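You operate a simulated robot arm through the tools that you are given. There is no shell and no other tool. Be economical: measure what you need, move in short steps, check, and stop when the job is done.

You are at the controls of a simulated robot arm. One attempt, no reset.

JOB
Put the click wrench on the top of the store bench away on the shelf under the kit bench. Push the warmer door shut. Put two of the black blocks from the top of the kit bench on the shelf under the panel frame. Put the small parts box marked "Screws" from the top of the trim bench on the light table and the small parts box labelled "Plugs" on the shelf under the panel frame. Take the bolt on the light table and put it away on the top of the orange tug. Take the orange spacer block and put it on the bottom shelf of the nutrunner bench. Put the paint pen from the shelf of the control post on the front of the test box bench. Press the trolley lamp button to switch it on. Take the orange tag and put it on the white spacer on the top of the nutrunner bench. Open the nutrunner bench drawer, fetch the blue plug from the front of the test box bench and stand it in the inside of the nutrunner bench drawer and shut the drawer again. Turn the nutrunner program dial to 1. Pull the warmer drawer open. Any order will do. Set down upright: small parts box, orange spacer block, blue plug.

The check looks at the end state, three seconds after you hand in, the way a careful person would. Anything else that was tipped, shoved, dropped, spilled or broken makes it a failure.

ROBOT AND FRAMES
A 7-joint arm with a two-finger parallel gripper on a trunk, on a base that drives. Base frame: it is fixed to the floor where the robot stands at the start and does not move with it; the origin is under the middle of the robot, x ahead of it, y to its left, z up. Lengths are in m, angles in degrees, forces in N, time in s.
With the tool pointing down near the work surface it reaches from about 0.34 to 0.76 m from the robot's upright axis, wherever it stands. Its first joint turns from -115.0 to 115.0 degrees. Places, roughly: black block [-1.25, 2.5, 0.75]; blue plug [-12.5, -0.5, 0.75]; bolt (3x3x4 cm) [-4.8, -0.6, 0.9]; bottom shelf of the nutrunner bench [-11.1, -0.7, 0.2]; click wrench [0.5, 0, 1]; front of the test box bench (20x92 cm) [-12.72, -0.5, 0.84]; inside of the nutrunner bench drawer [-11.6, -0.6, 0.7]; light table [-4.8, -0.6, 0.9]; nutrunner bench drawer [-11.6, -0.5, 0.7]; nutrunner program dial [-10.6, -0.5, 0.9]; orange spacer block (5x5x7 cm) [-12.5, 1.9, 0.9]; orange tag [-12.5, -0.5, 1]; paint pen [-12.25, 2, 1]; shelf under the kit bench [-1.5, 2.4, 0.3]; shelf under the panel frame [-2.3, -0.7, 0.5]; small parts box [-3.5, -0.5, 1]; top of the orange tug [-3.2, 3.6, 0.6]; trolley lamp button [-11.9, 1.9, 1.3]; warmer door [0.2, 1, 0.9]; warmer drawer [-4.3, -0.6, 0.7]; white spacer (11x11x1 cm) [-11.5, -0.7, 0.8]. Payload 3.91 kg.
The tool frame sits at the grasp point between the pads (the TCP): z along the fingers, y along the line on which they close. The tips reach 0.03 m beyond it. Largest opening 0.11 m; finger width 0.02, thickness 0.01; the body of the gripper, 0.048 by 0.112 m, starts 0.055 m behind the TCP.
Orientation is that of the tool frame in the base frame, as [roll, pitch, yaw] about the fixed x, y, z axes, in that order (R = Rz(yaw) Ry(pitch) Rx(roll)). With the fingers straight down and closing along the base's y, the tool's x points along the base's -x, its y along +y and its z along -z.

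CONTROLS
- The arm moves only by the tool servo_tool. Its argument "increments" is a list of rows, each an object of numbers (a shift or turn left out is 0, a gripper value left out holds the last): "hand": the finger opening in mm, from 0 to 110; "x", "y", "z": the shift along the base's x, y, z in mm; "rx", "ry", "rz": the turn, a rotation vector about the base's x, y, z in degrees. In form: [{"hand": .., "x": .., "y": .., "z": .., "rx": .., "ry": .., "rz": ..}, ...]. A call has 1 to 12 rows; each row shifts and turns the commanded pose from where the row before left it. A row lasts 0.2 s, in which the tool goes at most 0.05 m and 8.6 degrees; a call with a longer step from one row to the next is refused whole, and so is a gripper value outside its range. A pose out of reach is approached as far as the arm can. The call stops where the force on the tool passes 40 N (or 10 N more than at its start, if that is more) or the arm is blocked; 0.2 s more then pass. The fingers move at their own pace (about 0.108 m/s each) and stop on an object; they squeeze with about 26 N. The grip force told is the motor's: it shows also when the fingers shut on nothing. Time passes only in rows, and 0.2 s behind the last, so rows that do not move let the fingers close. The reply holds the time, the measured pose of the TCP, the force on the tool along the base axes, the opening and the grip force, in the units named above and with some noise, with the torque about the TCP (base axes, N m) and any sound that the robot's microphone picked up, and new pictures: "pictures" is both (left out), scene, wrist or none.
- Cameras (640 x 400 px; columns grow to the right, rows downward): "scene" is now at [-0.0135, 0.1907, 1.5275]; the picture's right is [0.72, -0.69, 0.00], its down [-0.60, -0.62, -0.51] and it looks along [0.35, 0.37, -0.86] (base axes); focal length 265 px, centre (320, 200). "wrist" rides on the gripper at [0.072, 0.017, -0.103] in the tool frame; the picture's right is [-0.23, 0.97, 0.00], its down [-0.76, -0.18, -0.62] and it looks along [-0.61, -0.14, 0.78] (tool axes); focal length 222 px, centre (320, 200). There is no depth. A picture from a camera that has moved, and an enlarged one, comes with that camera's place and axes in the base frame and with its lens. The place of the scene camera against the robot may be out by one fixed shift of up to 0.025 m in any direction.
- lift_body(by): slides the trunk up (or, below 0, down) by that many m; the arm and the scene camera ride with it, the base frame stays. It gives what a move gives, with no picture.
- base_move(legs): drives the robot by 1 to 6 legs, each [ahead, turn to the left] in m and degrees, along the robot's own axes; the way and the turn of a leg run together, so that a leg with both is an arc; at most 1.5 m and 180 degrees a leg. The arm and the cameras ride along, it lands a little off, and it stops where it bumps. It gives what a move gives, and a new picture of the scene camera.
- head_to(pan, tilt): turns the head with the scene camera to pan (to the left, within 155 degrees either way) and tilt (down, from -29 to 69), counted from straight ahead of the robot. It gives what a move gives, and a new picture of the scene camera.
- zoom(camera, box): a new picture of the part [left, top, right, bottom] of that camera's present view, enlarged. It takes no simulated time.
- sign_off(): hands the job in; it is judged then, once.

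Work in short steps. Places have to be worked out from the pictures, the camera data and where the tool is seen: move nearer, look again, correct. Check each grasp and each placing, and mend what went wrong. You have 588 turns and 360 pictures in all, those below and enlarged ones among them. Open the gripper and draw the arm clear of the work before you hand the job in, unless the task says otherwise; then end with one line.

The tools are called after ">>>" as name(argument=value, ...) on one line, values as JSON. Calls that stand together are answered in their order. servo_tool: Moves the arm, as the interface text tells. Its arguments: {"type":"object","properties":{"increments":{"type":"array"},"pictures":{"type":"string","enum":["both","scene","wrist","none"]}},"required":["increments"]} The other tools are called the same way: lift_body (by) slides the trunk up or down; base_move (legs) drives the base; head_to (pan, tilt) turns the head that bears the scene camera; zoom (camera, box) takes an enlarged picture of a part of a camera's view; sign_off () hands the job in.

At the start:

```text
t: 0.0
eef_pos: [0.1576, 0.3976, 1.0855]
orientation: [180.0, 0.0, -180.0]
wrist_force: [-0.3, -0.4, -0.2]
ft_torque: [0.01, 0.01, -0.02]
grip_width: 0.1097
grip_force: 0.0
trunk travel left (down, up): [-0.675, 0.315]
robot x, y, heading: [-0.0047, 0.0054, 0.2]
head pan, tilt: [46.0, 59.4]
```

scene: 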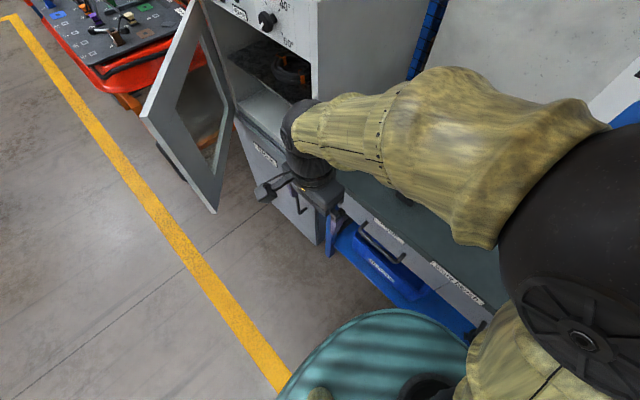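
wrist: 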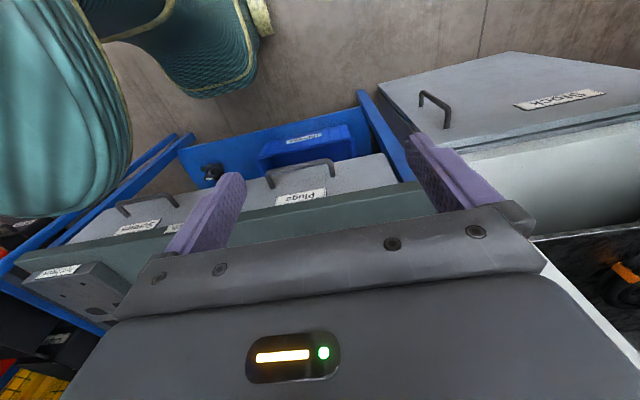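

I start by looking around the scene with the head to get the layout: ahead first.

>>> head_to(pan=0, tilt=35)

>>> head_to(pan=60, tilt=30)

>>> head_to(pan=130, tilt=25)

>>> head_to(pan=-130, tilt=20)

```text
t: 1.1
eef_pos: [0.1575, 0.3956, 1.0833]
orientation: [179.9, 0.0, 180.0]
wrist_force: [0.0, 0.3, 0.4]
ft_torque: [0.02, 0.02, 0.03]
grip_width: 0.11
grip_force: 0.0
trunk travel left (down, up): [-0.675, 0.315]
robot x, y, heading: [-0.0026, 0.0024, 0.1]
head pan, tilt: [0.0, 35.0]
camera scene: at [0.0278, 0.1423, 1.5611], right [0.0, -1.0, 0.0], down [-0.57, 0.0, -0.82], along [0.82, 0.0, -0.57], focal length 265 px, centre (320, 200)
```

scene: 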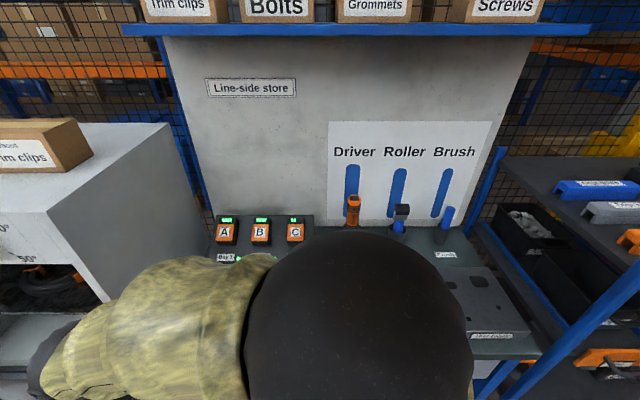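

```text
t: 2.4
eef_pos: [0.1579, 0.3979, 1.0841]
orientation: [179.9, 0.0, 180.0]
wrist_force: [-0.1, -0.9, 0.3]
ft_torque: [0.01, -0.01, 0.0]
grip_width: 0.11
grip_force: 0.0
trunk travel left (down, up): [-0.675, 0.315]
robot x, y, heading: [0.001, -0.0006, 0.3]
head pan, tilt: [60.0, 30.0]
camera scene: at [-0.015, 0.2205, 1.5689], right [0.87, -0.5, 0.0], down [-0.25, -0.43, -0.87], along [0.43, 0.75, -0.5], focal length 265 px, centre (320, 200)
```

scene: 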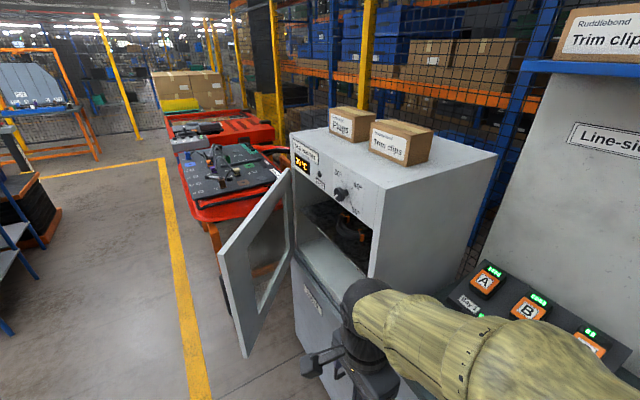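

```text
t: 3.9
eef_pos: [0.1587, 0.3966, 1.0838]
orientation: [180.0, 0.0, 180.0]
wrist_force: [0.6, 0.4, -0.3]
ft_torque: [0.01, 0.0, 0.02]
grip_width: 0.1101
grip_force: 0.1
trunk travel left (down, up): [-0.675, 0.315]
robot x, y, heading: [-0.001, 0.0005, -0.1]
head pan, tilt: [130.0, 25.0]
camera scene: at [-0.1194, 0.2128, 1.5769], right [0.77, 0.64, 0.0], down [0.27, -0.32, -0.91], along [-0.58, 0.69, -0.42], focal length 265 px, centre (320, 200)
```

scene: 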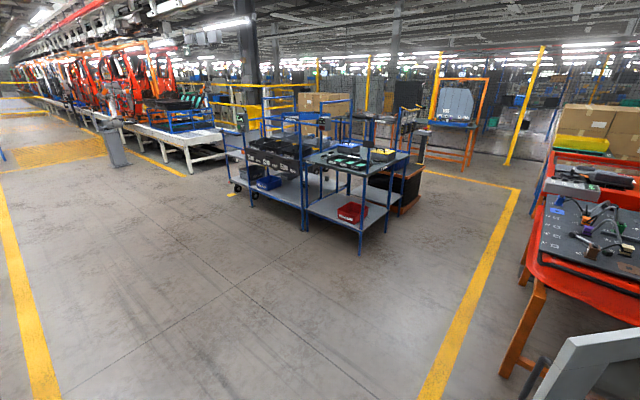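

```text
t: 7.5
eef_pos: [0.1579, 0.3965, 1.0836]
orientation: [-179.9, 0.0, 180.0]
wrist_force: [0.0, 0.3, 0.1]
ft_torque: [0.01, 0.04, -0.05]
grip_width: 0.1099
grip_force: 0.1
trunk travel left (down, up): [-0.675, 0.315]
robot x, y, heading: [0.0012, 0.0015, 0.2]
head pan, tilt: [-130.0, 20.0]
camera scene: at [-0.1201, 0.0708, 1.585], right [-0.77, 0.64, 0.0], down [0.22, 0.26, -0.94], along [-0.6, -0.72, -0.34], focal length 265 px, centre (320, 200)
```

scene: 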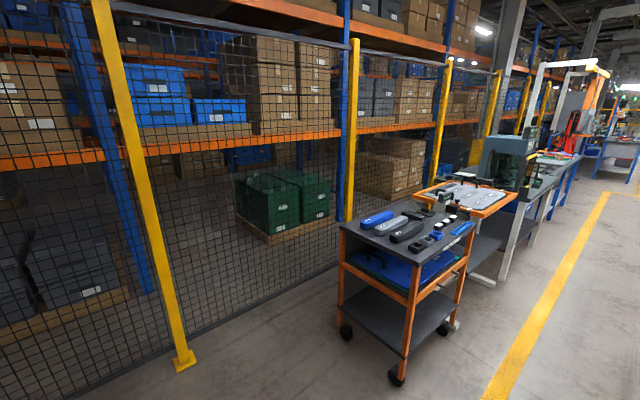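

The store bench is hidden behind the arm; I look at it from a different pan and also around to the right.

>>> head_to(pan=-25, tilt=50)

>>> head_to(pan=-70, tilt=30)

```text
t: 9.3
eef_pos: [0.1588, 0.397, 1.0845]
orientation: [180.0, -0.1, -179.9]
wrist_force: [0.1, 1.0, -0.4]
ft_torque: [0.04, 0.0, -0.01]
grip_width: 0.1102
grip_force: 0.0
trunk travel left (down, up): [-0.675, 0.315]
robot x, y, heading: [-0.0002, 0.0004, 0.4]
head pan, tilt: [-25.0, 50.0]
camera scene: at [0.0095, 0.1096, 1.5394], right [-0.42, -0.91, 0.0], down [-0.69, 0.32, -0.64], along [0.58, -0.27, -0.77], focal length 265 px, centre (320, 200)
```

scene: 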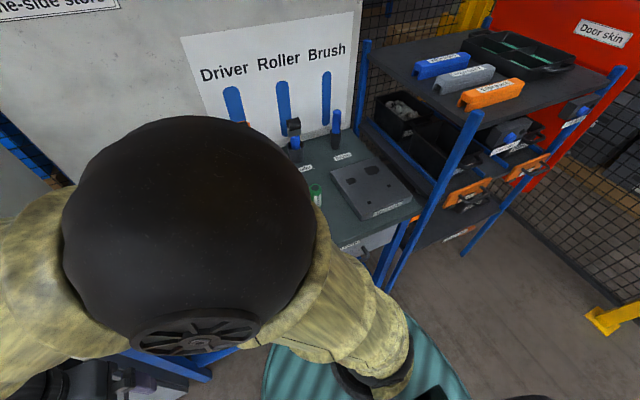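

```text
t: 10.4
eef_pos: [0.1588, 0.3979, 1.0846]
orientation: [-180.0, 0.0, -180.0]
wrist_force: [0.5, -1.2, 0.8]
ft_torque: [-0.05, 0.01, 0.0]
grip_width: 0.11
grip_force: 0.0
trunk travel left (down, up): [-0.675, 0.315]
robot x, y, heading: [0.0001, 0.0009, 0.2]
head pan, tilt: [-70.0, 30.0]
camera scene: at [-0.0292, 0.0572, 1.5689], right [-0.94, -0.34, 0.0], down [-0.17, 0.47, -0.87], along [0.3, -0.81, -0.5], focal length 265 px, centre (320, 200)
```

scene: 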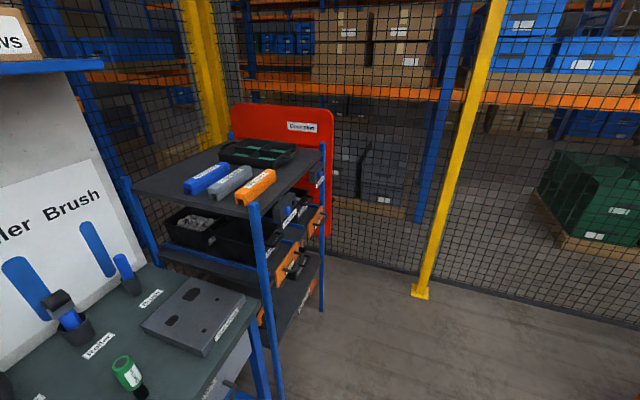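

I raise the tool and bring it over the store bench so the wrist camera can see the bench top and the wrench.

>>> servo_tool(increments=[{"z": 50}, {"z": 50}, {"z": 50}, {"x": 30, "y": -38}, {"x": 30, "y": -38}, {"x": 30, "y": -38}, {"x": 30, "y": -38}, {"x": 30, "y": -38}, {"x": 30, "y": -38}])

>>> head_to(pan=-5, tilt=55)

```text
t: 12.4
eef_pos: [0.3404, 0.1691, 1.2343]
orientation: [180.0, 0.0, -179.8]
wrist_force: [0.2, 0.1, 0.6]
ft_torque: [-0.01, 0.01, 0.02]
grip_width: 0.1098
grip_force: 0.1
trunk travel left (down, up): [-0.675, 0.315]
robot x, y, heading: [-0.0013, -0.0007, -0.1]
head pan, tilt: [-70.0, 30.0]
camera scene: at [-0.0287, 0.0566, 1.5689], right [-0.94, -0.34, 0.0], down [-0.17, 0.47, -0.87], along [0.3, -0.81, -0.5], focal length 265 px, centre (320, 200)
camera wrist: at [0.2675, 0.1838, 1.3377], right [0.23, 0.97, 0.0], down [0.76, -0.18, 0.62], along [0.61, -0.14, -0.78], focal length 222 px, centre (320, 200)
```

scene: 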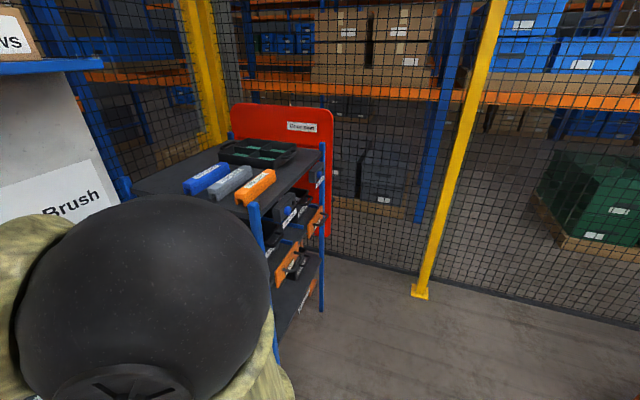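
wrist: 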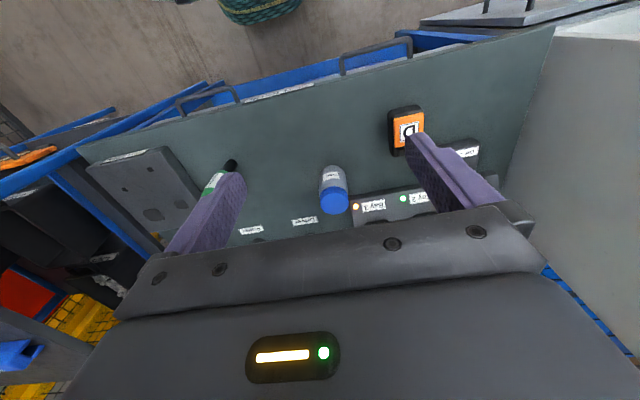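

```text
t: 13.8
eef_pos: [0.3397, 0.1692, 1.2337]
orientation: [180.0, 0.0, 180.0]
wrist_force: [-0.9, 1.3, 0.2]
ft_torque: [0.02, -0.01, 0.04]
grip_width: 0.1099
grip_force: 0.2
trunk travel left (down, up): [-0.675, 0.315]
robot x, y, heading: [0.0039, 0.002, 0.0]
head pan, tilt: [-5.0, 55.0]
camera scene: at [0.0116, 0.1357, 1.5329], right [-0.09, -1.0, 0.0], down [-0.82, 0.07, -0.57], along [0.57, -0.05, -0.82], focal length 265 px, centre (320, 200)
```

scene: 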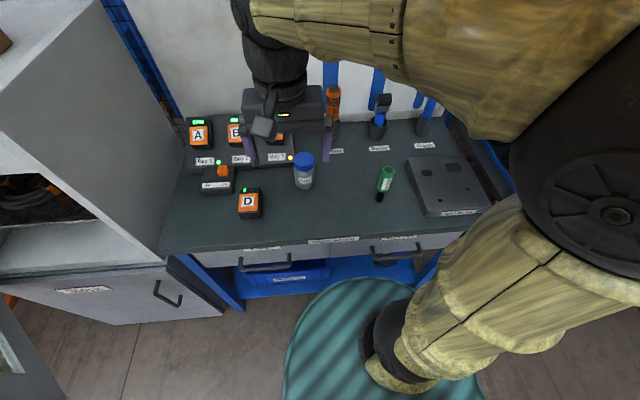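

Now the bench top is visible. I enlarge to identify the click wrench.

>>> zoom(camera="scene", box=[160, 80, 520, 300])

>>> zoom(camera="wrist", box=[80, 60, 560, 260])

```text
1.78 times, centred on (340, 190) of scene
camera zoom: at [0.0116, 0.1357, 1.5329], right [-0.09, -1.0, 0.0], down [-0.82, 0.07, -0.57], along [0.57, -0.05, -0.82], focal length 472 px, centre (284, 218)
```

zoom: 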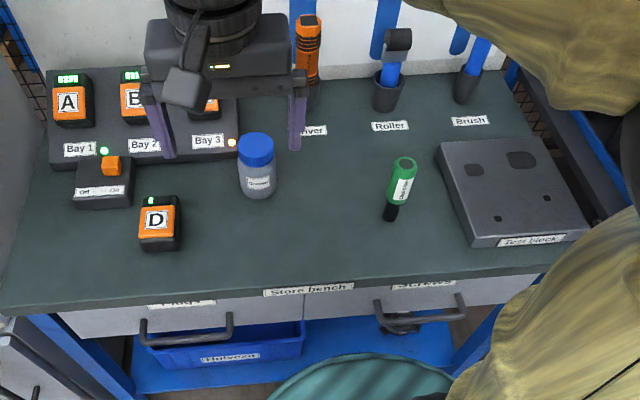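

```text
1.33 times, centred on (320, 160) of wrist
camera zoom: at [0.2668, 0.185, 1.3378], right [0.23, 0.97, 0.0], down [0.76, -0.18, 0.62], along [0.61, -0.14, -0.78], focal length 296 px, centre (320, 253)
```

zoom: 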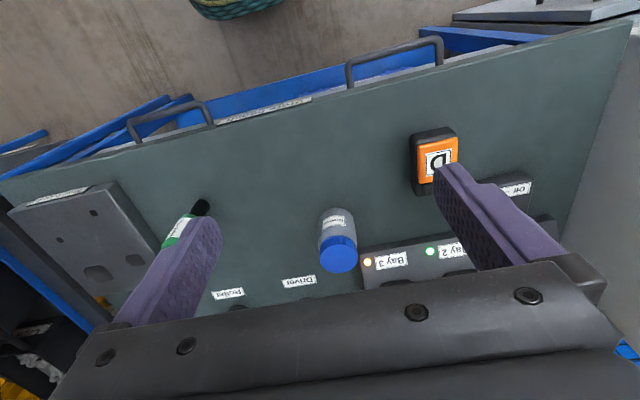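

I zoom tightly on the green object.

>>> zoom(camera="scene", box=[360, 155, 420, 215])

>>> zoom(camera="scene", box=[405, 145, 505, 225])

```text
6.67 times, centred on (390, 185) of scene
camera zoom: at [0.0116, 0.1357, 1.5329], right [-0.09, -1.0, 0.0], down [-0.82, 0.07, -0.57], along [0.57, -0.05, -0.82], focal length 1768 px, centre (-147, 300)
```

zoom: 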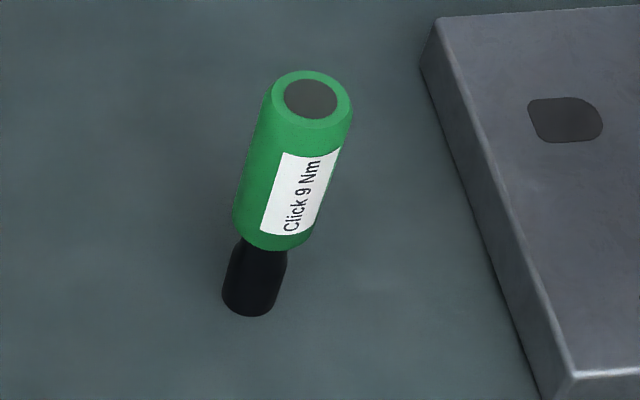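

```text
5.00 times, centred on (455, 185) of scene
camera zoom: at [0.0116, 0.1357, 1.5329], right [-0.09, -1.0, 0.0], down [-0.82, 0.07, -0.57], along [0.57, -0.05, -0.82], focal length 1326 px, centre (-355, 275)
```

zoom: 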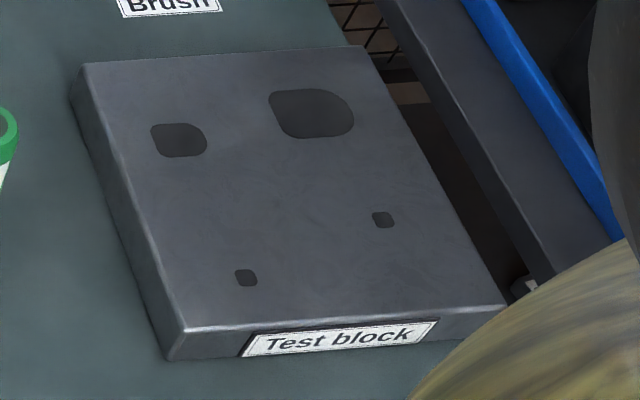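

The click wrench stands upright at about (0.49, -0.105), its top near z 0.98. I'll want a horizontal grasp (so it can be put under a bench), with the camera on top: first turn the tool about z by 180° while raised.

>>> servo_tool(increments=[{"rz": 8.5}, {"rz": 8.5}, {"rz": 8.5}, {"rz": 8.5}, {"rz": 8.5}, {"rz": 8.5}, {"rz": 8.5}, {"rz": 8.5}, {"rz": 8.5}, {"rz": 8.5}, {"rz": 8.5}], pictures="none")

>>> servo_tool(increments=[{"rz": 8.5}, {"rz": 8.5}, {"rz": 8.5}, {"rz": 8.5}, {"rz": 8.5}, {"rz": 8.5}, {"rz": 8.5}, {"rz": 8.5}, {"rz": 8.5}, {"rz": 8.5}, {"rz": 1.5}])

```text
t: 16.2
eef_pos: [0.3393, 0.1695, 1.2337]
orientation: [-180.0, 0.0, -86.2]
wrist_force: [-0.1, 0.3, -0.7]
ft_torque: [0.02, -0.01, -0.02]
grip_width: 0.11
grip_force: 0.1
trunk travel left (down, up): [-0.675, 0.315]
robot x, y, heading: [-0.0041, 0.0008, 0.0]
head pan, tilt: [-5.0, 55.0]
```

```text
t: 18.6
eef_pos: [0.3373, 0.1689, 1.235]
orientation: [179.9, 0.0, 0.2]
wrist_force: [-0.7, 0.0, -0.3]
ft_torque: [-0.03, -0.03, 0.0]
grip_width: 0.11
grip_force: 0.0
trunk travel left (down, up): [-0.675, 0.315]
robot x, y, heading: [0.0031, -0.0032, 0.0]
head pan, tilt: [-5.0, 55.0]
camera scene: at [0.0116, 0.1358, 1.5329], right [-0.09, -1.0, 0.0], down [-0.82, 0.07, -0.57], along [0.57, -0.05, -0.82], focal length 265 px, centre (320, 200)
camera wrist: at [0.4109, 0.1516, 1.3381], right [-0.23, -0.97, 0.0], down [-0.76, 0.18, 0.62], along [-0.61, 0.14, -0.78], focal length 222 px, centre (320, 200)
```

scene: 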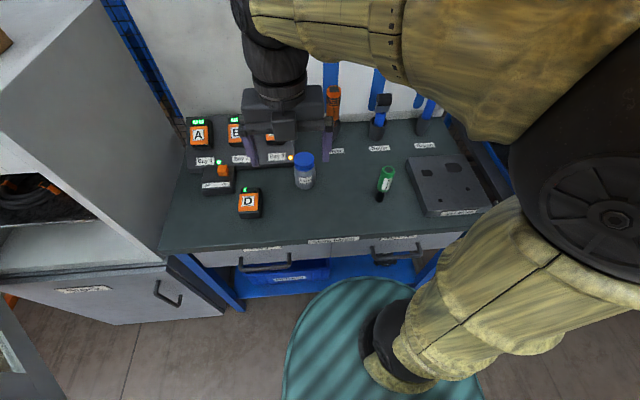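
wrist: 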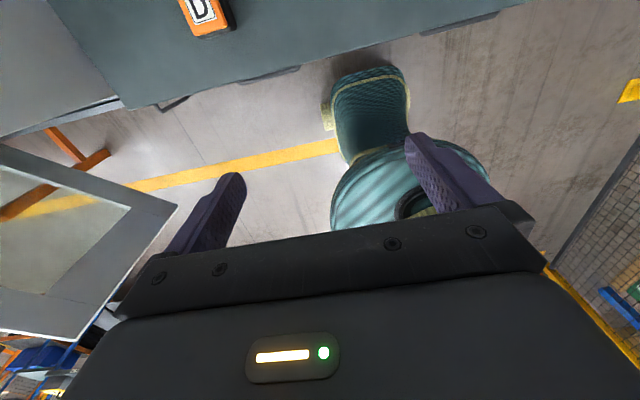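

The turn works. Now I pitch the tool to horizontal (pointing +x) while shifting sideways to the wrench's y.

>>> servo_tool(increments=[{"ry": -8.2, "y": -25, "x": 5}, {"ry": -8.2, "y": -25, "x": 5}, {"ry": -8.2, "y": -25, "x": 5}, {"ry": -8.2, "y": -25, "x": 5}, {"ry": -8.2, "y": -25, "x": 5}, {"ry": -8.2, "y": -25, "x": 5}, {"ry": -8.2, "y": -25, "x": 5}, {"ry": -8.2, "y": -25, "x": 5}, {"ry": -8.2, "y": -25, "x": 5}, {"ry": -8.2, "y": -25, "x": 5}, {"ry": -8, "y": -25, "x": 5}])

```text
t: 21.0
eef_pos: [0.4753, -0.1326, 1.2249]
orientation: [159.4, -90.0, 20.8]
wrist_force: [-0.9, -0.2, -0.6]
ft_torque: [0.01, 0.01, 0.04]
grip_width: 0.1101
grip_force: 0.0
out of reach, approached as far as the arm can: row 4, 5, 8, 9, 10
trunk travel left (down, up): [-0.675, 0.315]
robot x, y, heading: [0.0032, -0.0011, -0.0]
head pan, tilt: [-5.0, 55.0]
camera scene: at [0.0126, 0.1349, 1.5329], right [-0.09, -1.0, 0.0], down [-0.82, 0.07, -0.57], along [0.57, -0.05, -0.82], focal length 265 px, centre (320, 200)
camera wrist: at [0.3719, -0.1516, 1.2973], right [0.0, -0.97, -0.23], down [-0.62, 0.18, -0.76], along [0.78, 0.14, -0.61], focal length 222 px, centre (320, 200)
```

scene: 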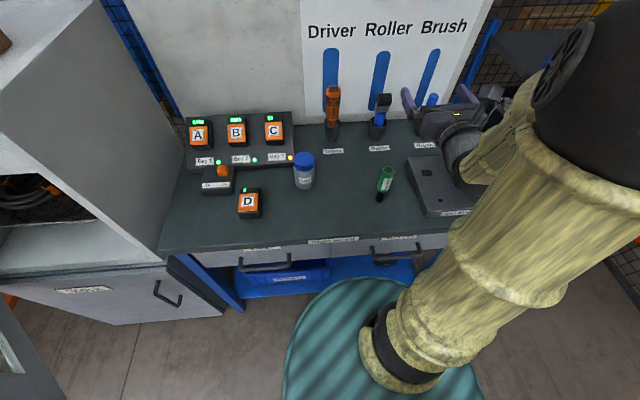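
wrist: 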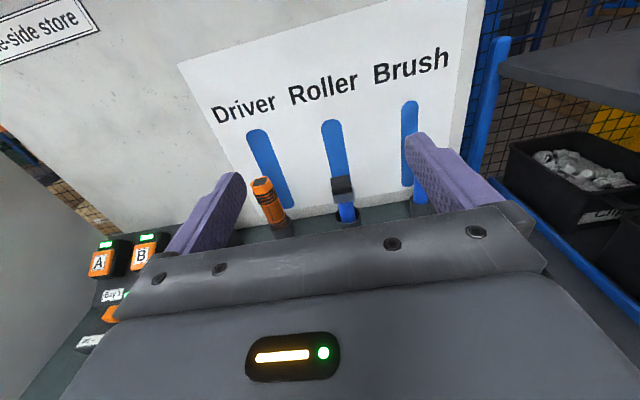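

The arm can be horizontal but needs more distance. I back the base 0.25 m.

>>> base_move(legs=[[-0.25, 0]])

```text
t: 23.0
eef_pos: [0.2224, -0.1323, 1.2267]
orientation: [-8.9, -90.0, -171.0]
wrist_force: [0.0, 0.8, 0.3]
ft_torque: [-0.03, 0.0, -0.03]
grip_width: 0.11
grip_force: 0.1
trunk travel left (down, up): [-0.675, 0.315]
robot x, y, heading: [-0.2538, 0.001, -0.2]
head pan, tilt: [-5.0, 55.0]
camera scene: at [-0.2408, 0.1356, 1.5329], right [-0.09, -1.0, 0.0], down [-0.82, 0.07, -0.57], along [0.57, -0.05, -0.82], focal length 265 px, centre (320, 200)
```

scene: 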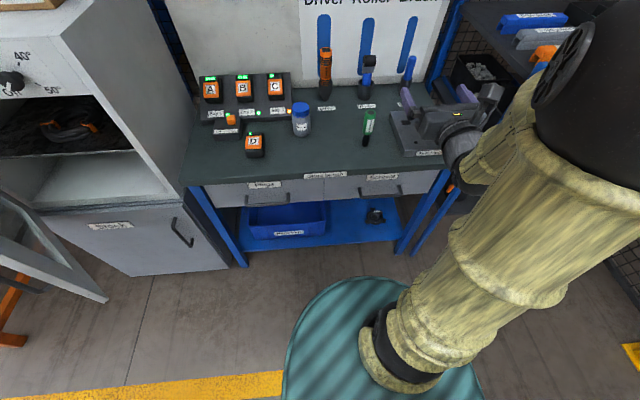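

The wrench is confirmed near (0.495, -0.106). I lower the horizontal gripper to z≈0.93 in front of it.

>>> servo_tool(increments=[{"z": -42, "x": 20, "y": 4}, {"z": -42, "x": 20, "y": 4}, {"z": -42, "x": 20, "y": 4}, {"z": -42, "x": 20, "y": 4}, {"z": -42, "x": 20, "y": 4}, {"z": -42, "x": 20, "y": 4}, {"z": -42, "x": 20, "y": 4}])

```text
t: 24.6
eef_pos: [0.3657, -0.1048, 0.9313]
orientation: [88.4, -89.9, 91.7]
wrist_force: [0.3, 0.1, 0.0]
ft_torque: [0.0, 0.0, -0.01]
grip_width: 0.11
grip_force: 0.0
out of reach, approached as far as the arm can: row 1
trunk travel left (down, up): [-0.675, 0.315]
robot x, y, heading: [-0.2497, 0.0014, 0.0]
head pan, tilt: [-5.0, 55.0]
camera scene: at [-0.2392, 0.136, 1.5329], right [-0.09, -1.0, 0.0], down [-0.82, 0.07, -0.57], along [0.57, -0.05, -0.82], focal length 265 px, centre (320, 200)
camera wrist: at [0.2632, -0.1235, 1.0042], right [0.0, -0.97, -0.23], down [-0.62, 0.18, -0.76], along [0.78, 0.14, -0.61], focal length 222 px, centre (320, 200)
```

scene: 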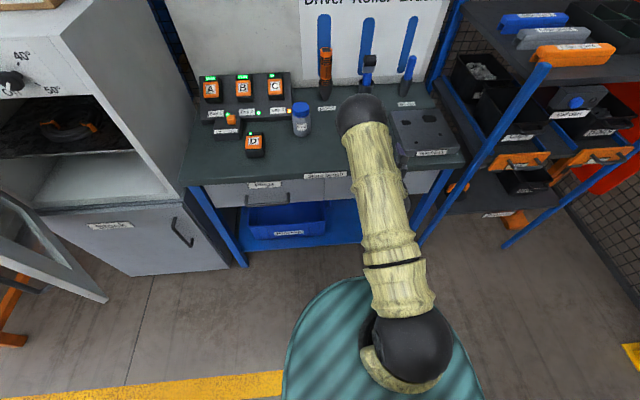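
wrist: 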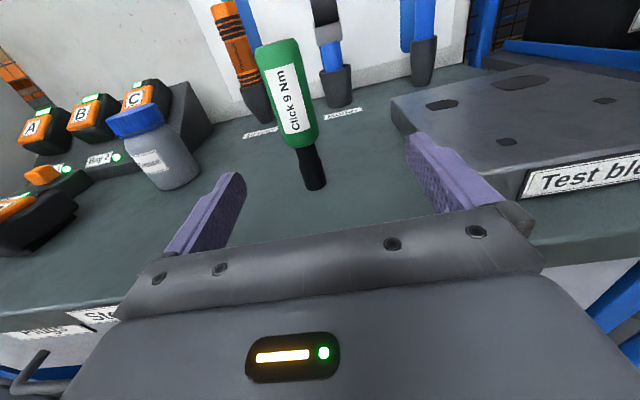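

The wrist view triangulates the wrench at about (0.475, -0.084), bench top z≈0.86, green grip z 0.91–1.0. I advance to straddle it and close.

>>> servo_tool(increments=[{"y": 20, "z": 14}, {"x": 28}, {"x": 28}, {"x": 28}, {"x": 25}, {"hand": 0}, {"hand": 0}, {"hand": 0}])

```text
t: 26.4
eef_pos: [0.4741, -0.086, 0.9466]
orientation: [60.9, -89.9, 119.2]
wrist_force: [0.8, 0.6, 1.2]
ft_torque: [0.06, -0.08, 0.01]
grip_width: 0.036
grip_force: 26.3
trunk travel left (down, up): [-0.675, 0.315]
robot x, y, heading: [-0.2486, 0.0003, 0.1]
head pan, tilt: [-5.0, 55.0]
camera scene: at [-0.2399, 0.1359, 1.5328], right [-0.09, -1.0, 0.0], down [-0.82, 0.07, -0.57], along [0.57, -0.05, -0.82], focal length 265 px, centre (320, 200)
camera wrist: at [0.3717, -0.1038, 1.02], right [0.0, -0.97, -0.23], down [-0.62, 0.18, -0.76], along [0.78, 0.14, -0.61], focal length 222 px, centre (320, 200)
```

scene: 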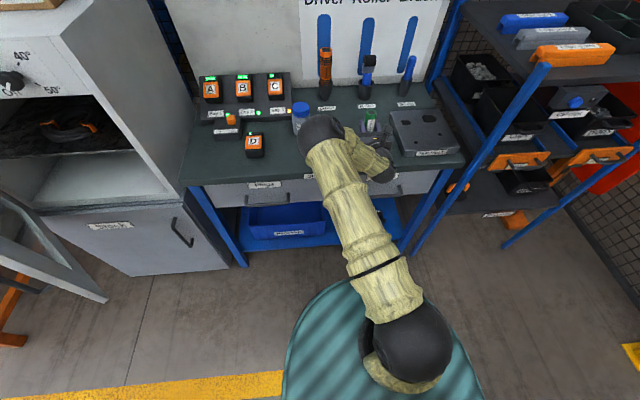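
wrist: 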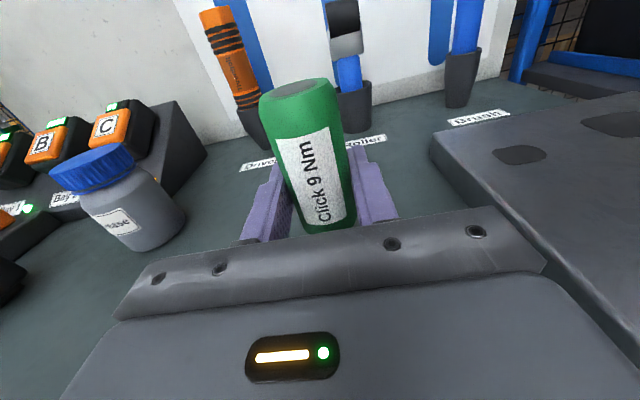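

Gripped (36 mm). I lift it and draw back.

>>> servo_tool(increments=[{"z": 40}, {"z": 40}, {"x": -40}, {"x": -40}, {"x": -40}, {"x": -40}], pictures="wrist")

>>> base_move(legs=[[-0.3, 0]])

>>> head_to(pan=110, tilt=20)

```text
t: 27.8
eef_pos: [0.3136, -0.0862, 1.0266]
orientation: [-143.5, -90.0, -36.5]
wrist_force: [0.7, 0.4, -3.2]
ft_torque: [0.03, 0.0, 0.01]
grip_width: 0.0366
grip_force: 25.9
trunk travel left (down, up): [-0.675, 0.315]
robot x, y, heading: [-0.247, 0.0017, -0.1]
head pan, tilt: [-5.0, 55.0]
camera wrist: at [0.2113, -0.1043, 1.1], right [0.0, -0.97, -0.23], down [-0.62, 0.18, -0.76], along [0.78, 0.14, -0.61], focal length 222 px, centre (320, 200)
```

wrist: 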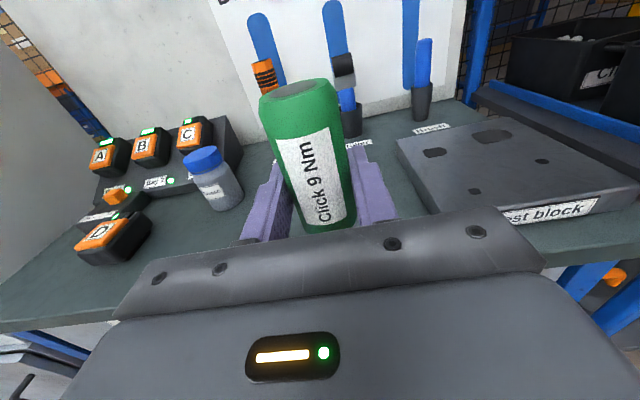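

```text
t: 30.1
eef_pos: [0.0164, -0.0867, 1.0272]
orientation: [-175.5, -90.0, -4.4]
wrist_force: [0.2, 0.0, -2.1]
ft_torque: [0.0, 0.03, -0.01]
grip_width: 0.0365
grip_force: 26.1
trunk travel left (down, up): [-0.675, 0.315]
robot x, y, heading: [-0.5471, 0.0006, 0.1]
head pan, tilt: [-5.0, 55.0]
camera scene: at [-0.5384, 0.1354, 1.5329], right [-0.09, -1.0, 0.0], down [-0.82, 0.07, -0.57], along [0.57, -0.05, -0.82], focal length 265 px, centre (320, 200)
```

scene: 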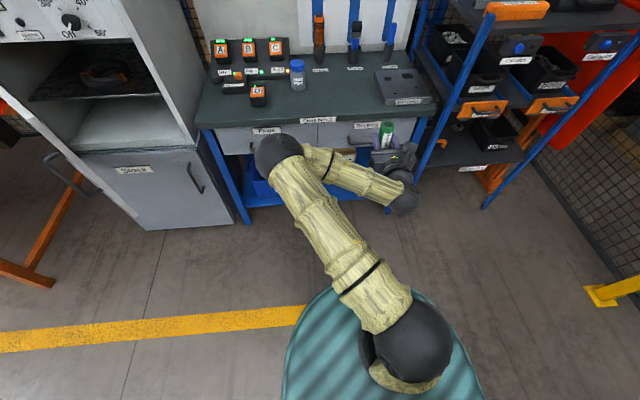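

```text
t: 32.0
eef_pos: [0.017, -0.0862, 1.0263]
orientation: [-177.3, -89.9, -2.7]
wrist_force: [0.7, 0.0, -2.6]
ft_torque: [-0.01, 0.04, 0.0]
grip_width: 0.0363
grip_force: 26.1
trunk travel left (down, up): [-0.675, 0.315]
robot x, y, heading: [-0.5483, -0.0018, -0.0]
head pan, tilt: [110.0, 20.0]
camera scene: at [-0.6415, 0.2291, 1.585], right [0.94, 0.34, 0.0], down [0.12, -0.32, -0.94], along [-0.32, 0.88, -0.34], focal length 265 px, centre (320, 200)
```

scene: 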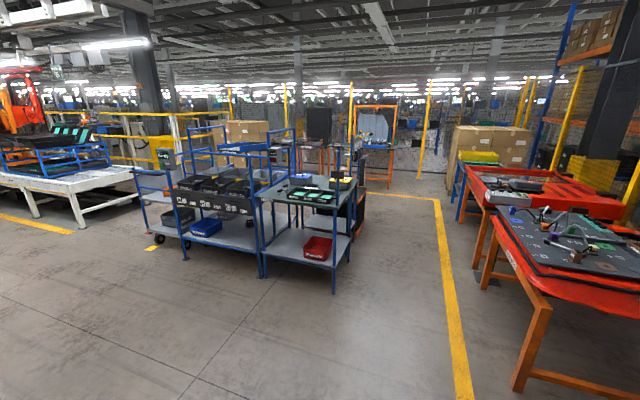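

I enlarge the trolleys/kit bench area.

>>> zoom(camera="scene", box=[120, 120, 380, 300])

```text
2.22 times, centred on (250, 210) of scene
camera zoom: at [-0.6415, 0.2291, 1.585], right [0.94, 0.34, 0.0], down [0.12, -0.32, -0.94], along [-0.32, 0.88, -0.34], focal length 589 px, centre (476, 178)
```

zoom: 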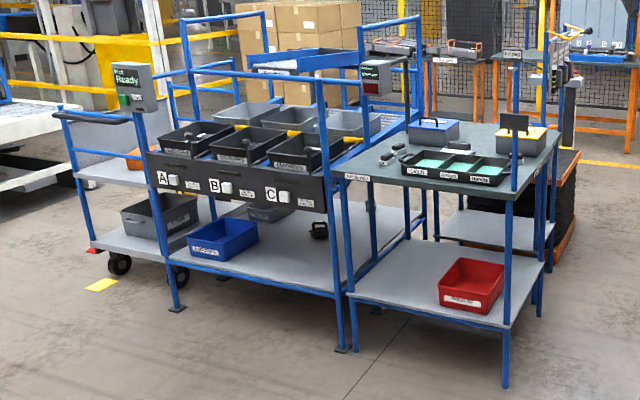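

The kit bench's front edge is about y≈2.08, x −1.9…−1.2, open toward −y, with its shelf left half free. I drive to about (−1.6, 1.3) and face it.

>>> base_move(legs=[[0, 129], [0.85, 0], [0.75, 0], [0, -39]])

>>> head_to(pan=0, tilt=40)

```text
t: 52.1
eef_pos: [-1.5073, 1.8067, 1.0271]
orientation: [-171.6, -90.0, 82.6]
wrist_force: [-0.5, 0.1, -4.3]
ft_torque: [-0.02, 0.0, -0.04]
grip_width: 0.0364
grip_force: 26.0
trunk travel left (down, up): [-0.675, 0.315]
robot x, y, heading: [-1.5828, 1.2361, 90.7]
head pan, tilt: [110.0, 20.0]
camera scene: at [-1.8243, 1.1331, 1.585], right [-0.36, 0.93, 0.0], down [0.32, 0.12, -0.94], along [-0.88, -0.34, -0.34], focal length 265 px, centre (320, 200)
```

scene: 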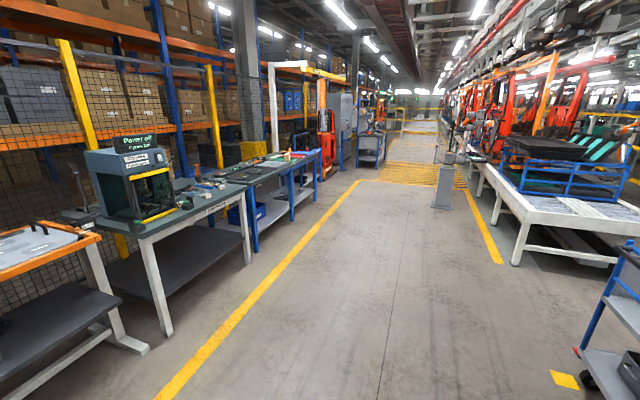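

```text
t: 54.0
eef_pos: [-1.5077, 1.8074, 1.0268]
orientation: [-172.1, -89.9, 83.1]
wrist_force: [0.0, 0.2, -3.4]
ft_torque: [0.01, -0.04, 0.0]
grip_width: 0.0362
grip_force: 26.5
trunk travel left (down, up): [-0.675, 0.315]
robot x, y, heading: [-1.5831, 1.2421, 91.1]
head pan, tilt: [0.0, 40.0]
camera scene: at [-1.7387, 1.2513, 1.5535], right [1.0, 0.02, 0.0], down [0.01, -0.64, -0.77], along [-0.01, 0.77, -0.64], focal length 265 px, centre (320, 200)
```

scene: 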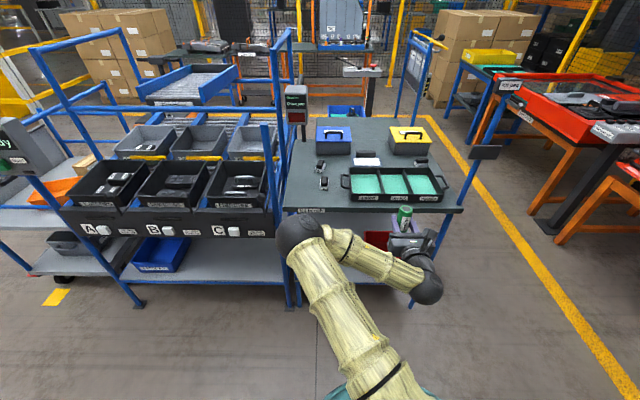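

I lower the trunk 0.55 m in front of the bench, then check with the wrist camera.

>>> lift_body(by=-0.55)

>>> servo_tool(increments=[{"x": -5}])

```text
refused: -0.55 is not a number from -0.4 to 0.4
```

```text
t: 54.4
eef_pos: [-1.5132, 1.805, 1.026]
orientation: [-38.4, -89.9, -50.6]
wrist_force: [0.4, -0.3, -3.3]
ft_torque: [-0.02, 0.01, -0.03]
grip_width: 0.036
grip_force: 25.7
trunk travel left (down, up): [-0.675, 0.315]
robot x, y, heading: [-1.5827, 1.2377, 90.8]
head pan, tilt: [0.0, 40.0]
camera scene: at [-1.7388, 1.2513, 1.5535], right [1.0, 0.02, 0.0], down [0.01, -0.64, -0.77], along [-0.01, 0.77, -0.64], focal length 265 px, centre (320, 200)
camera wrist: at [-1.494, 1.7026, 1.0998], right [0.97, 0.02, -0.23], down [-0.17, -0.63, -0.76], along [-0.15, 0.78, -0.61], focal length 222 px, centre (320, 200)
```

scene: 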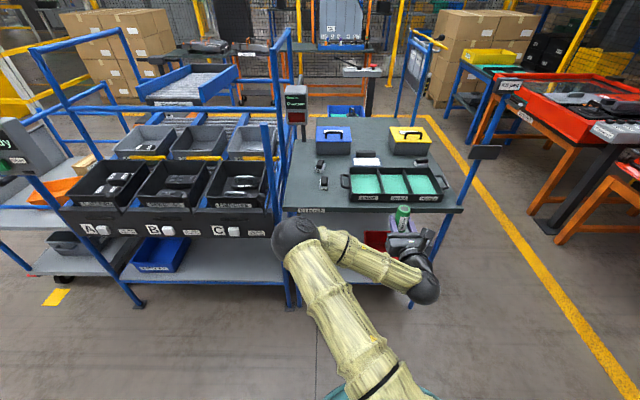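
wrist: 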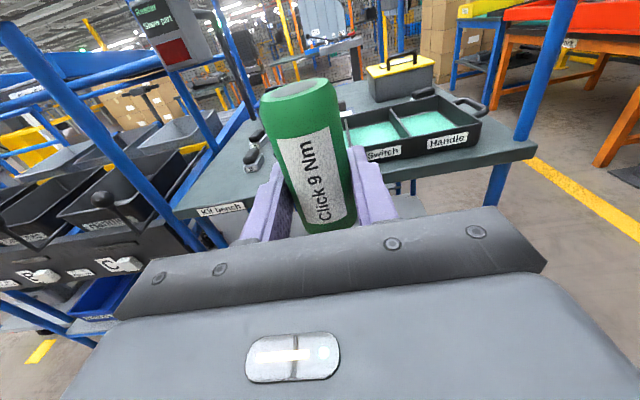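

I lower in two slides.

>>> lift_body(by=-0.4)

>>> lift_body(by=-0.14)

>>> servo_tool(increments=[{"x": -5}])

```text
t: 58.3
eef_pos: [-1.5117, 1.8066, 0.6275]
orientation: [-173.8, -89.9, 84.9]
wrist_force: [0.2, -0.3, -2.5]
ft_torque: [-0.04, 0.02, 0.06]
grip_width: 0.0364
grip_force: 25.8
trunk travel left (down, up): [-0.275, 0.715]
robot x, y, heading: [-1.585, 1.2361, 91.0]
head pan, tilt: [0.0, 40.0]
```

```text
t: 59.9
eef_pos: [-1.5131, 1.8078, 0.4882]
orientation: [-174.0, -90.0, 84.9]
wrist_force: [0.2, 0.2, -2.8]
ft_torque: [-0.01, 0.02, 0.0]
grip_width: 0.0363
grip_force: 25.7
trunk travel left (down, up): [-0.135, 0.855]
robot x, y, heading: [-1.5863, 1.2384, 91.0]
head pan, tilt: [0.0, 40.0]
```

```text
t: 60.3
eef_pos: [-1.5184, 1.8066, 0.488]
orientation: [15.8, -90.0, -104.8]
wrist_force: [-0.4, 0.2, -2.7]
ft_torque: [-0.01, 0.03, -0.01]
grip_width: 0.0359
grip_force: 26.3
trunk travel left (down, up): [-0.135, 0.855]
robot x, y, heading: [-1.5852, 1.2372, 90.6]
head pan, tilt: [0.0, 40.0]
camera scene: at [-1.7386, 1.2511, 1.0136], right [1.0, 0.02, 0.0], down [0.01, -0.64, -0.77], along [-0.01, 0.77, -0.64], focal length 265 px, centre (320, 200)
camera wrist: at [-1.499, 1.7025, 0.5598], right [0.97, 0.02, -0.23], down [-0.17, -0.63, -0.76], along [-0.16, 0.78, -0.61], focal length 222 px, centre (320, 200)
```

scene: 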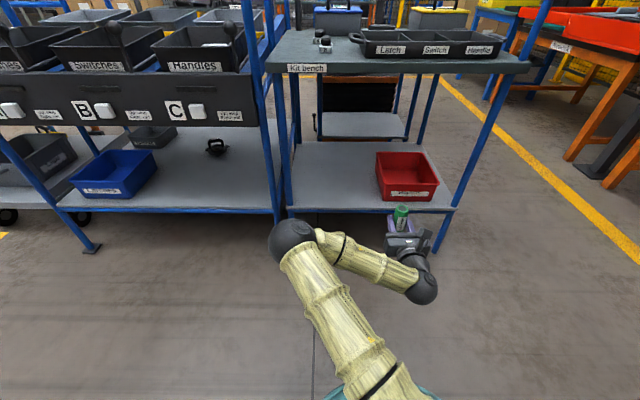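
wrist: 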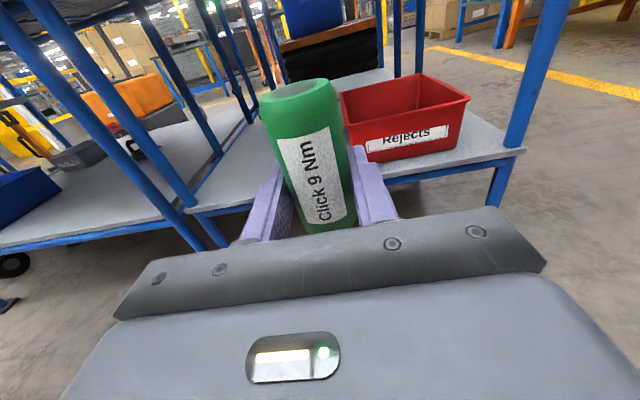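

The shelf is clear to the left of the red bin, shelf height ≈0.31. I extend the arm forward and to the left to see how the elbow behaves.

>>> servo_tool(increments=[{"x": -25, "y": 40}, {"x": -25, "y": 40}, {"x": -25, "y": 40}, {"x": -25, "y": 40}, {"x": -25, "y": 40}])

```text
t: 61.5
eef_pos: [-1.6441, 2.0064, 0.4865]
orientation: [-161.6, -89.9, 72.5]
wrist_force: [-0.5, -0.7, -2.9]
ft_torque: [-0.04, -0.03, 0.02]
grip_width: 0.0365
grip_force: 25.6
trunk travel left (down, up): [-0.135, 0.855]
robot x, y, heading: [-1.5884, 1.2382, 91.0]
head pan, tilt: [0.0, 40.0]
camera scene: at [-1.7386, 1.2511, 1.0135], right [1.0, 0.02, 0.0], down [0.01, -0.64, -0.77], along [-0.01, 0.77, -0.64], focal length 265 px, centre (320, 200)
camera wrist: at [-1.6254, 1.9027, 0.559], right [0.97, 0.01, -0.23], down [-0.17, -0.63, -0.76], along [-0.15, 0.78, -0.61], focal length 222 px, centre (320, 200)
```

scene: 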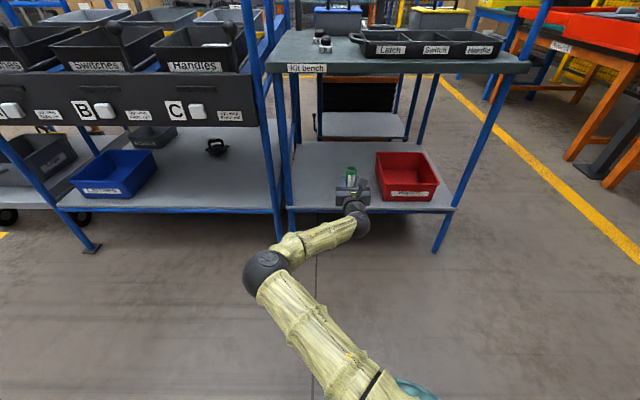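
wrist: 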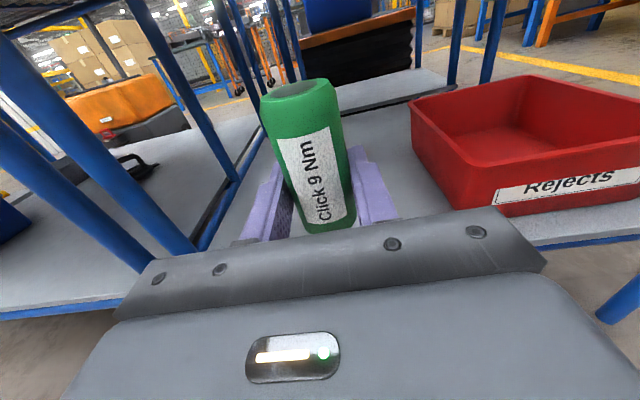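

The arm straightens nicely. I extend a little more and drive ahead 0.15 m.

>>> base_move(legs=[[0.15, 0]])

>>> servo_tool(increments=[{"y": 35, "z": -20}, {"y": 35, "z": -20}])

```text
t: 63.0
eef_pos: [-1.6452, 2.1576, 0.4858]
orientation: [-178.3, -89.9, 89.3]
wrist_force: [-0.6, 0.8, -3.0]
ft_torque: [-0.03, 0.01, -0.03]
grip_width: 0.0365
grip_force: 25.8
trunk travel left (down, up): [-0.135, 0.855]
robot x, y, heading: [-1.587, 1.3868, 90.8]
head pan, tilt: [0.0, 40.0]
camera scene: at [-1.741, 1.4023, 1.0135], right [1.0, 0.01, 0.0], down [0.01, -0.64, -0.77], along [-0.01, 0.77, -0.64], focal length 265 px, centre (320, 200)
```

scene: 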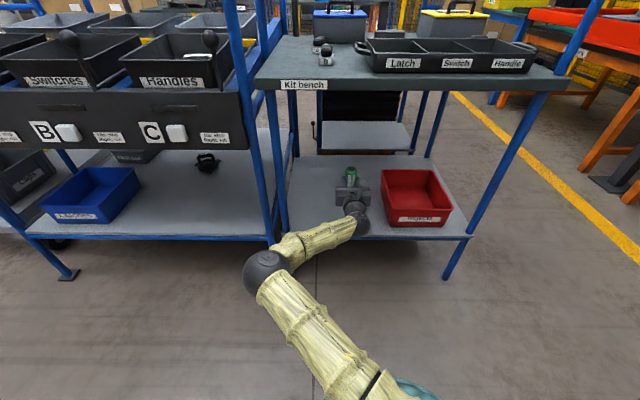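

```text
t: 63.6
eef_pos: [-1.6451, 2.2274, 0.4464]
orientation: [173.9, -89.9, 97.0]
wrist_force: [-0.5, 0.9, -2.1]
ft_torque: [-0.02, 0.02, -0.02]
grip_width: 0.0363
grip_force: 25.9
trunk travel left (down, up): [-0.135, 0.855]
robot x, y, heading: [-1.5893, 1.3926, 91.0]
head pan, tilt: [0.0, 40.0]
camera scene: at [-1.741, 1.4021, 1.0135], right [1.0, 0.01, 0.0], down [0.01, -0.64, -0.77], along [-0.01, 0.77, -0.64], focal length 265 px, centre (320, 200)
camera wrist: at [-1.6265, 2.1233, 0.5196], right [0.97, 0.01, -0.23], down [-0.17, -0.63, -0.76], along [-0.15, 0.78, -0.61], focal length 222 px, centre (320, 200)
```

scene: 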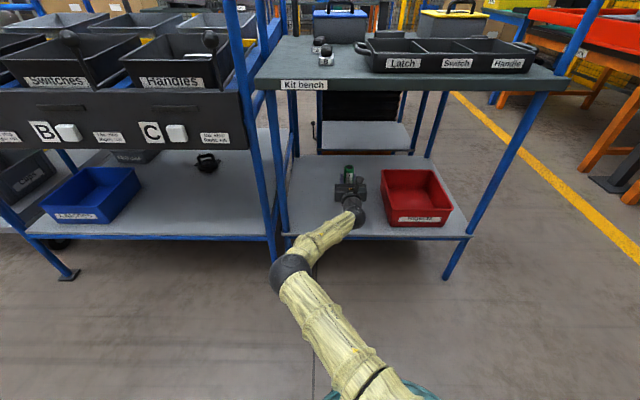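
wrist: 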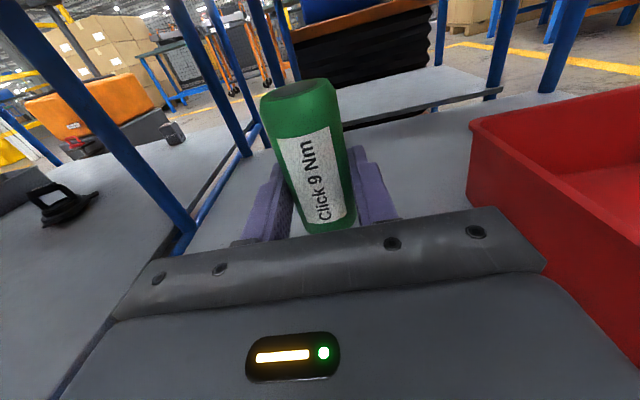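

It's over the shelf. I lower in small steps watching the force.

>>> servo_tool(increments=[{"z": -10}, {"z": -10}, {"z": -10}], pictures="none")

>>> servo_tool(increments=[{"z": -6}, {"z": -6}, {"z": 0}], pictures="none")

```text
t: 64.4
eef_pos: [-1.6448, 2.2262, 0.4167]
orientation: [-173.4, -89.9, 84.3]
wrist_force: [0.3, -0.4, -3.2]
ft_torque: [-0.02, -0.01, -0.01]
grip_width: 0.0362
grip_force: 26.0
trunk travel left (down, up): [-0.135, 0.855]
robot x, y, heading: [-1.5888, 1.3924, 90.7]
head pan, tilt: [0.0, 40.0]
```

```text
t: 65.2
eef_pos: [-1.6447, 2.2278, 0.405]
orientation: [-179.9, -89.9, 90.7]
wrist_force: [0.9, -1.1, -3.3]
ft_torque: [-0.03, 0.02, 0.0]
grip_width: 0.0364
grip_force: 25.9
trunk travel left (down, up): [-0.135, 0.855]
robot x, y, heading: [-1.5906, 1.3886, 90.9]
head pan, tilt: [0.0, 40.0]
```

No contact yet; I continue.

>>> servo_tool(increments=[{"z": -5}, {"z": -5}, {"z": 0}], pictures="none")

>>> zoom(camera="scene", box=[290, 150, 410, 260])

```text
t: 66.0
eef_pos: [-1.6447, 2.2283, 0.3945]
orientation: [169.4, -89.9, 101.5]
wrist_force: [0.5, -0.8, -3.2]
ft_torque: [-0.06, -0.03, 0.01]
grip_width: 0.0361
grip_force: 25.9
trunk travel left (down, up): [-0.135, 0.855]
robot x, y, heading: [-1.5871, 1.3914, 90.8]
head pan, tilt: [0.0, 40.0]
```

```text
3.64 times, centred on (350, 205) of scene
camera zoom: at [-1.7409, 1.4024, 1.0135], right [1.0, 0.01, 0.0], down [0.01, -0.64, -0.77], along [-0.01, 0.77, -0.64], focal length 964 px, centre (211, 182)
```

zoom: 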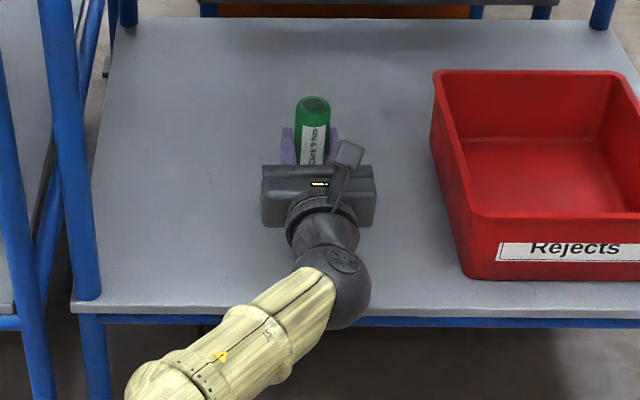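

>>> servo_tool(increments=[{"z": -4}, {"z": -4}, {"z": 0}], pictures="none")

```text
t: 66.8
eef_pos: [-1.6453, 2.227, 0.388]
orientation: [-20.5, -89.9, -68.7]
wrist_force: [0.9, -0.6, 3.1]
ft_torque: [0.01, -0.01, -0.02]
grip_width: 0.0363
grip_force: 25.8
trunk travel left (down, up): [-0.135, 0.855]
robot x, y, heading: [-1.5885, 1.3872, 90.8]
head pan, tilt: [0.0, 40.0]
```

Contact with the shelf (force changed sign) at z≈0.388. I open the fingers and look.

>>> servo_tool(increments=[{"hand": 45}, {"hand": 70}, {"hand": 70}], pictures="wrist")

```text
t: 67.6
eef_pos: [-1.6455, 2.2267, 0.3869]
orientation: [-173.6, -90.0, 84.4]
wrist_force: [-0.1, 0.9, -0.6]
ft_torque: [0.01, 0.0, 0.01]
grip_width: 0.0698
grip_force: 0.0
trunk travel left (down, up): [-0.135, 0.855]
robot x, y, heading: [-1.589, 1.3864, 90.8]
head pan, tilt: [0.0, 40.0]
camera wrist: at [-1.6266, 2.1232, 0.4594], right [0.97, 0.01, -0.23], down [-0.17, -0.63, -0.76], along [-0.15, 0.78, -0.61], focal length 222 px, centre (320, 200)
```

wrist: 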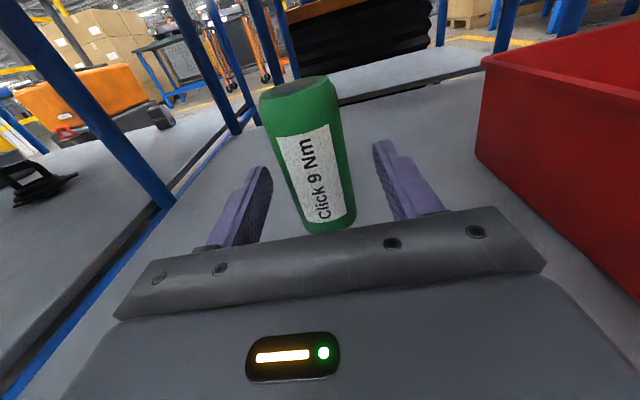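

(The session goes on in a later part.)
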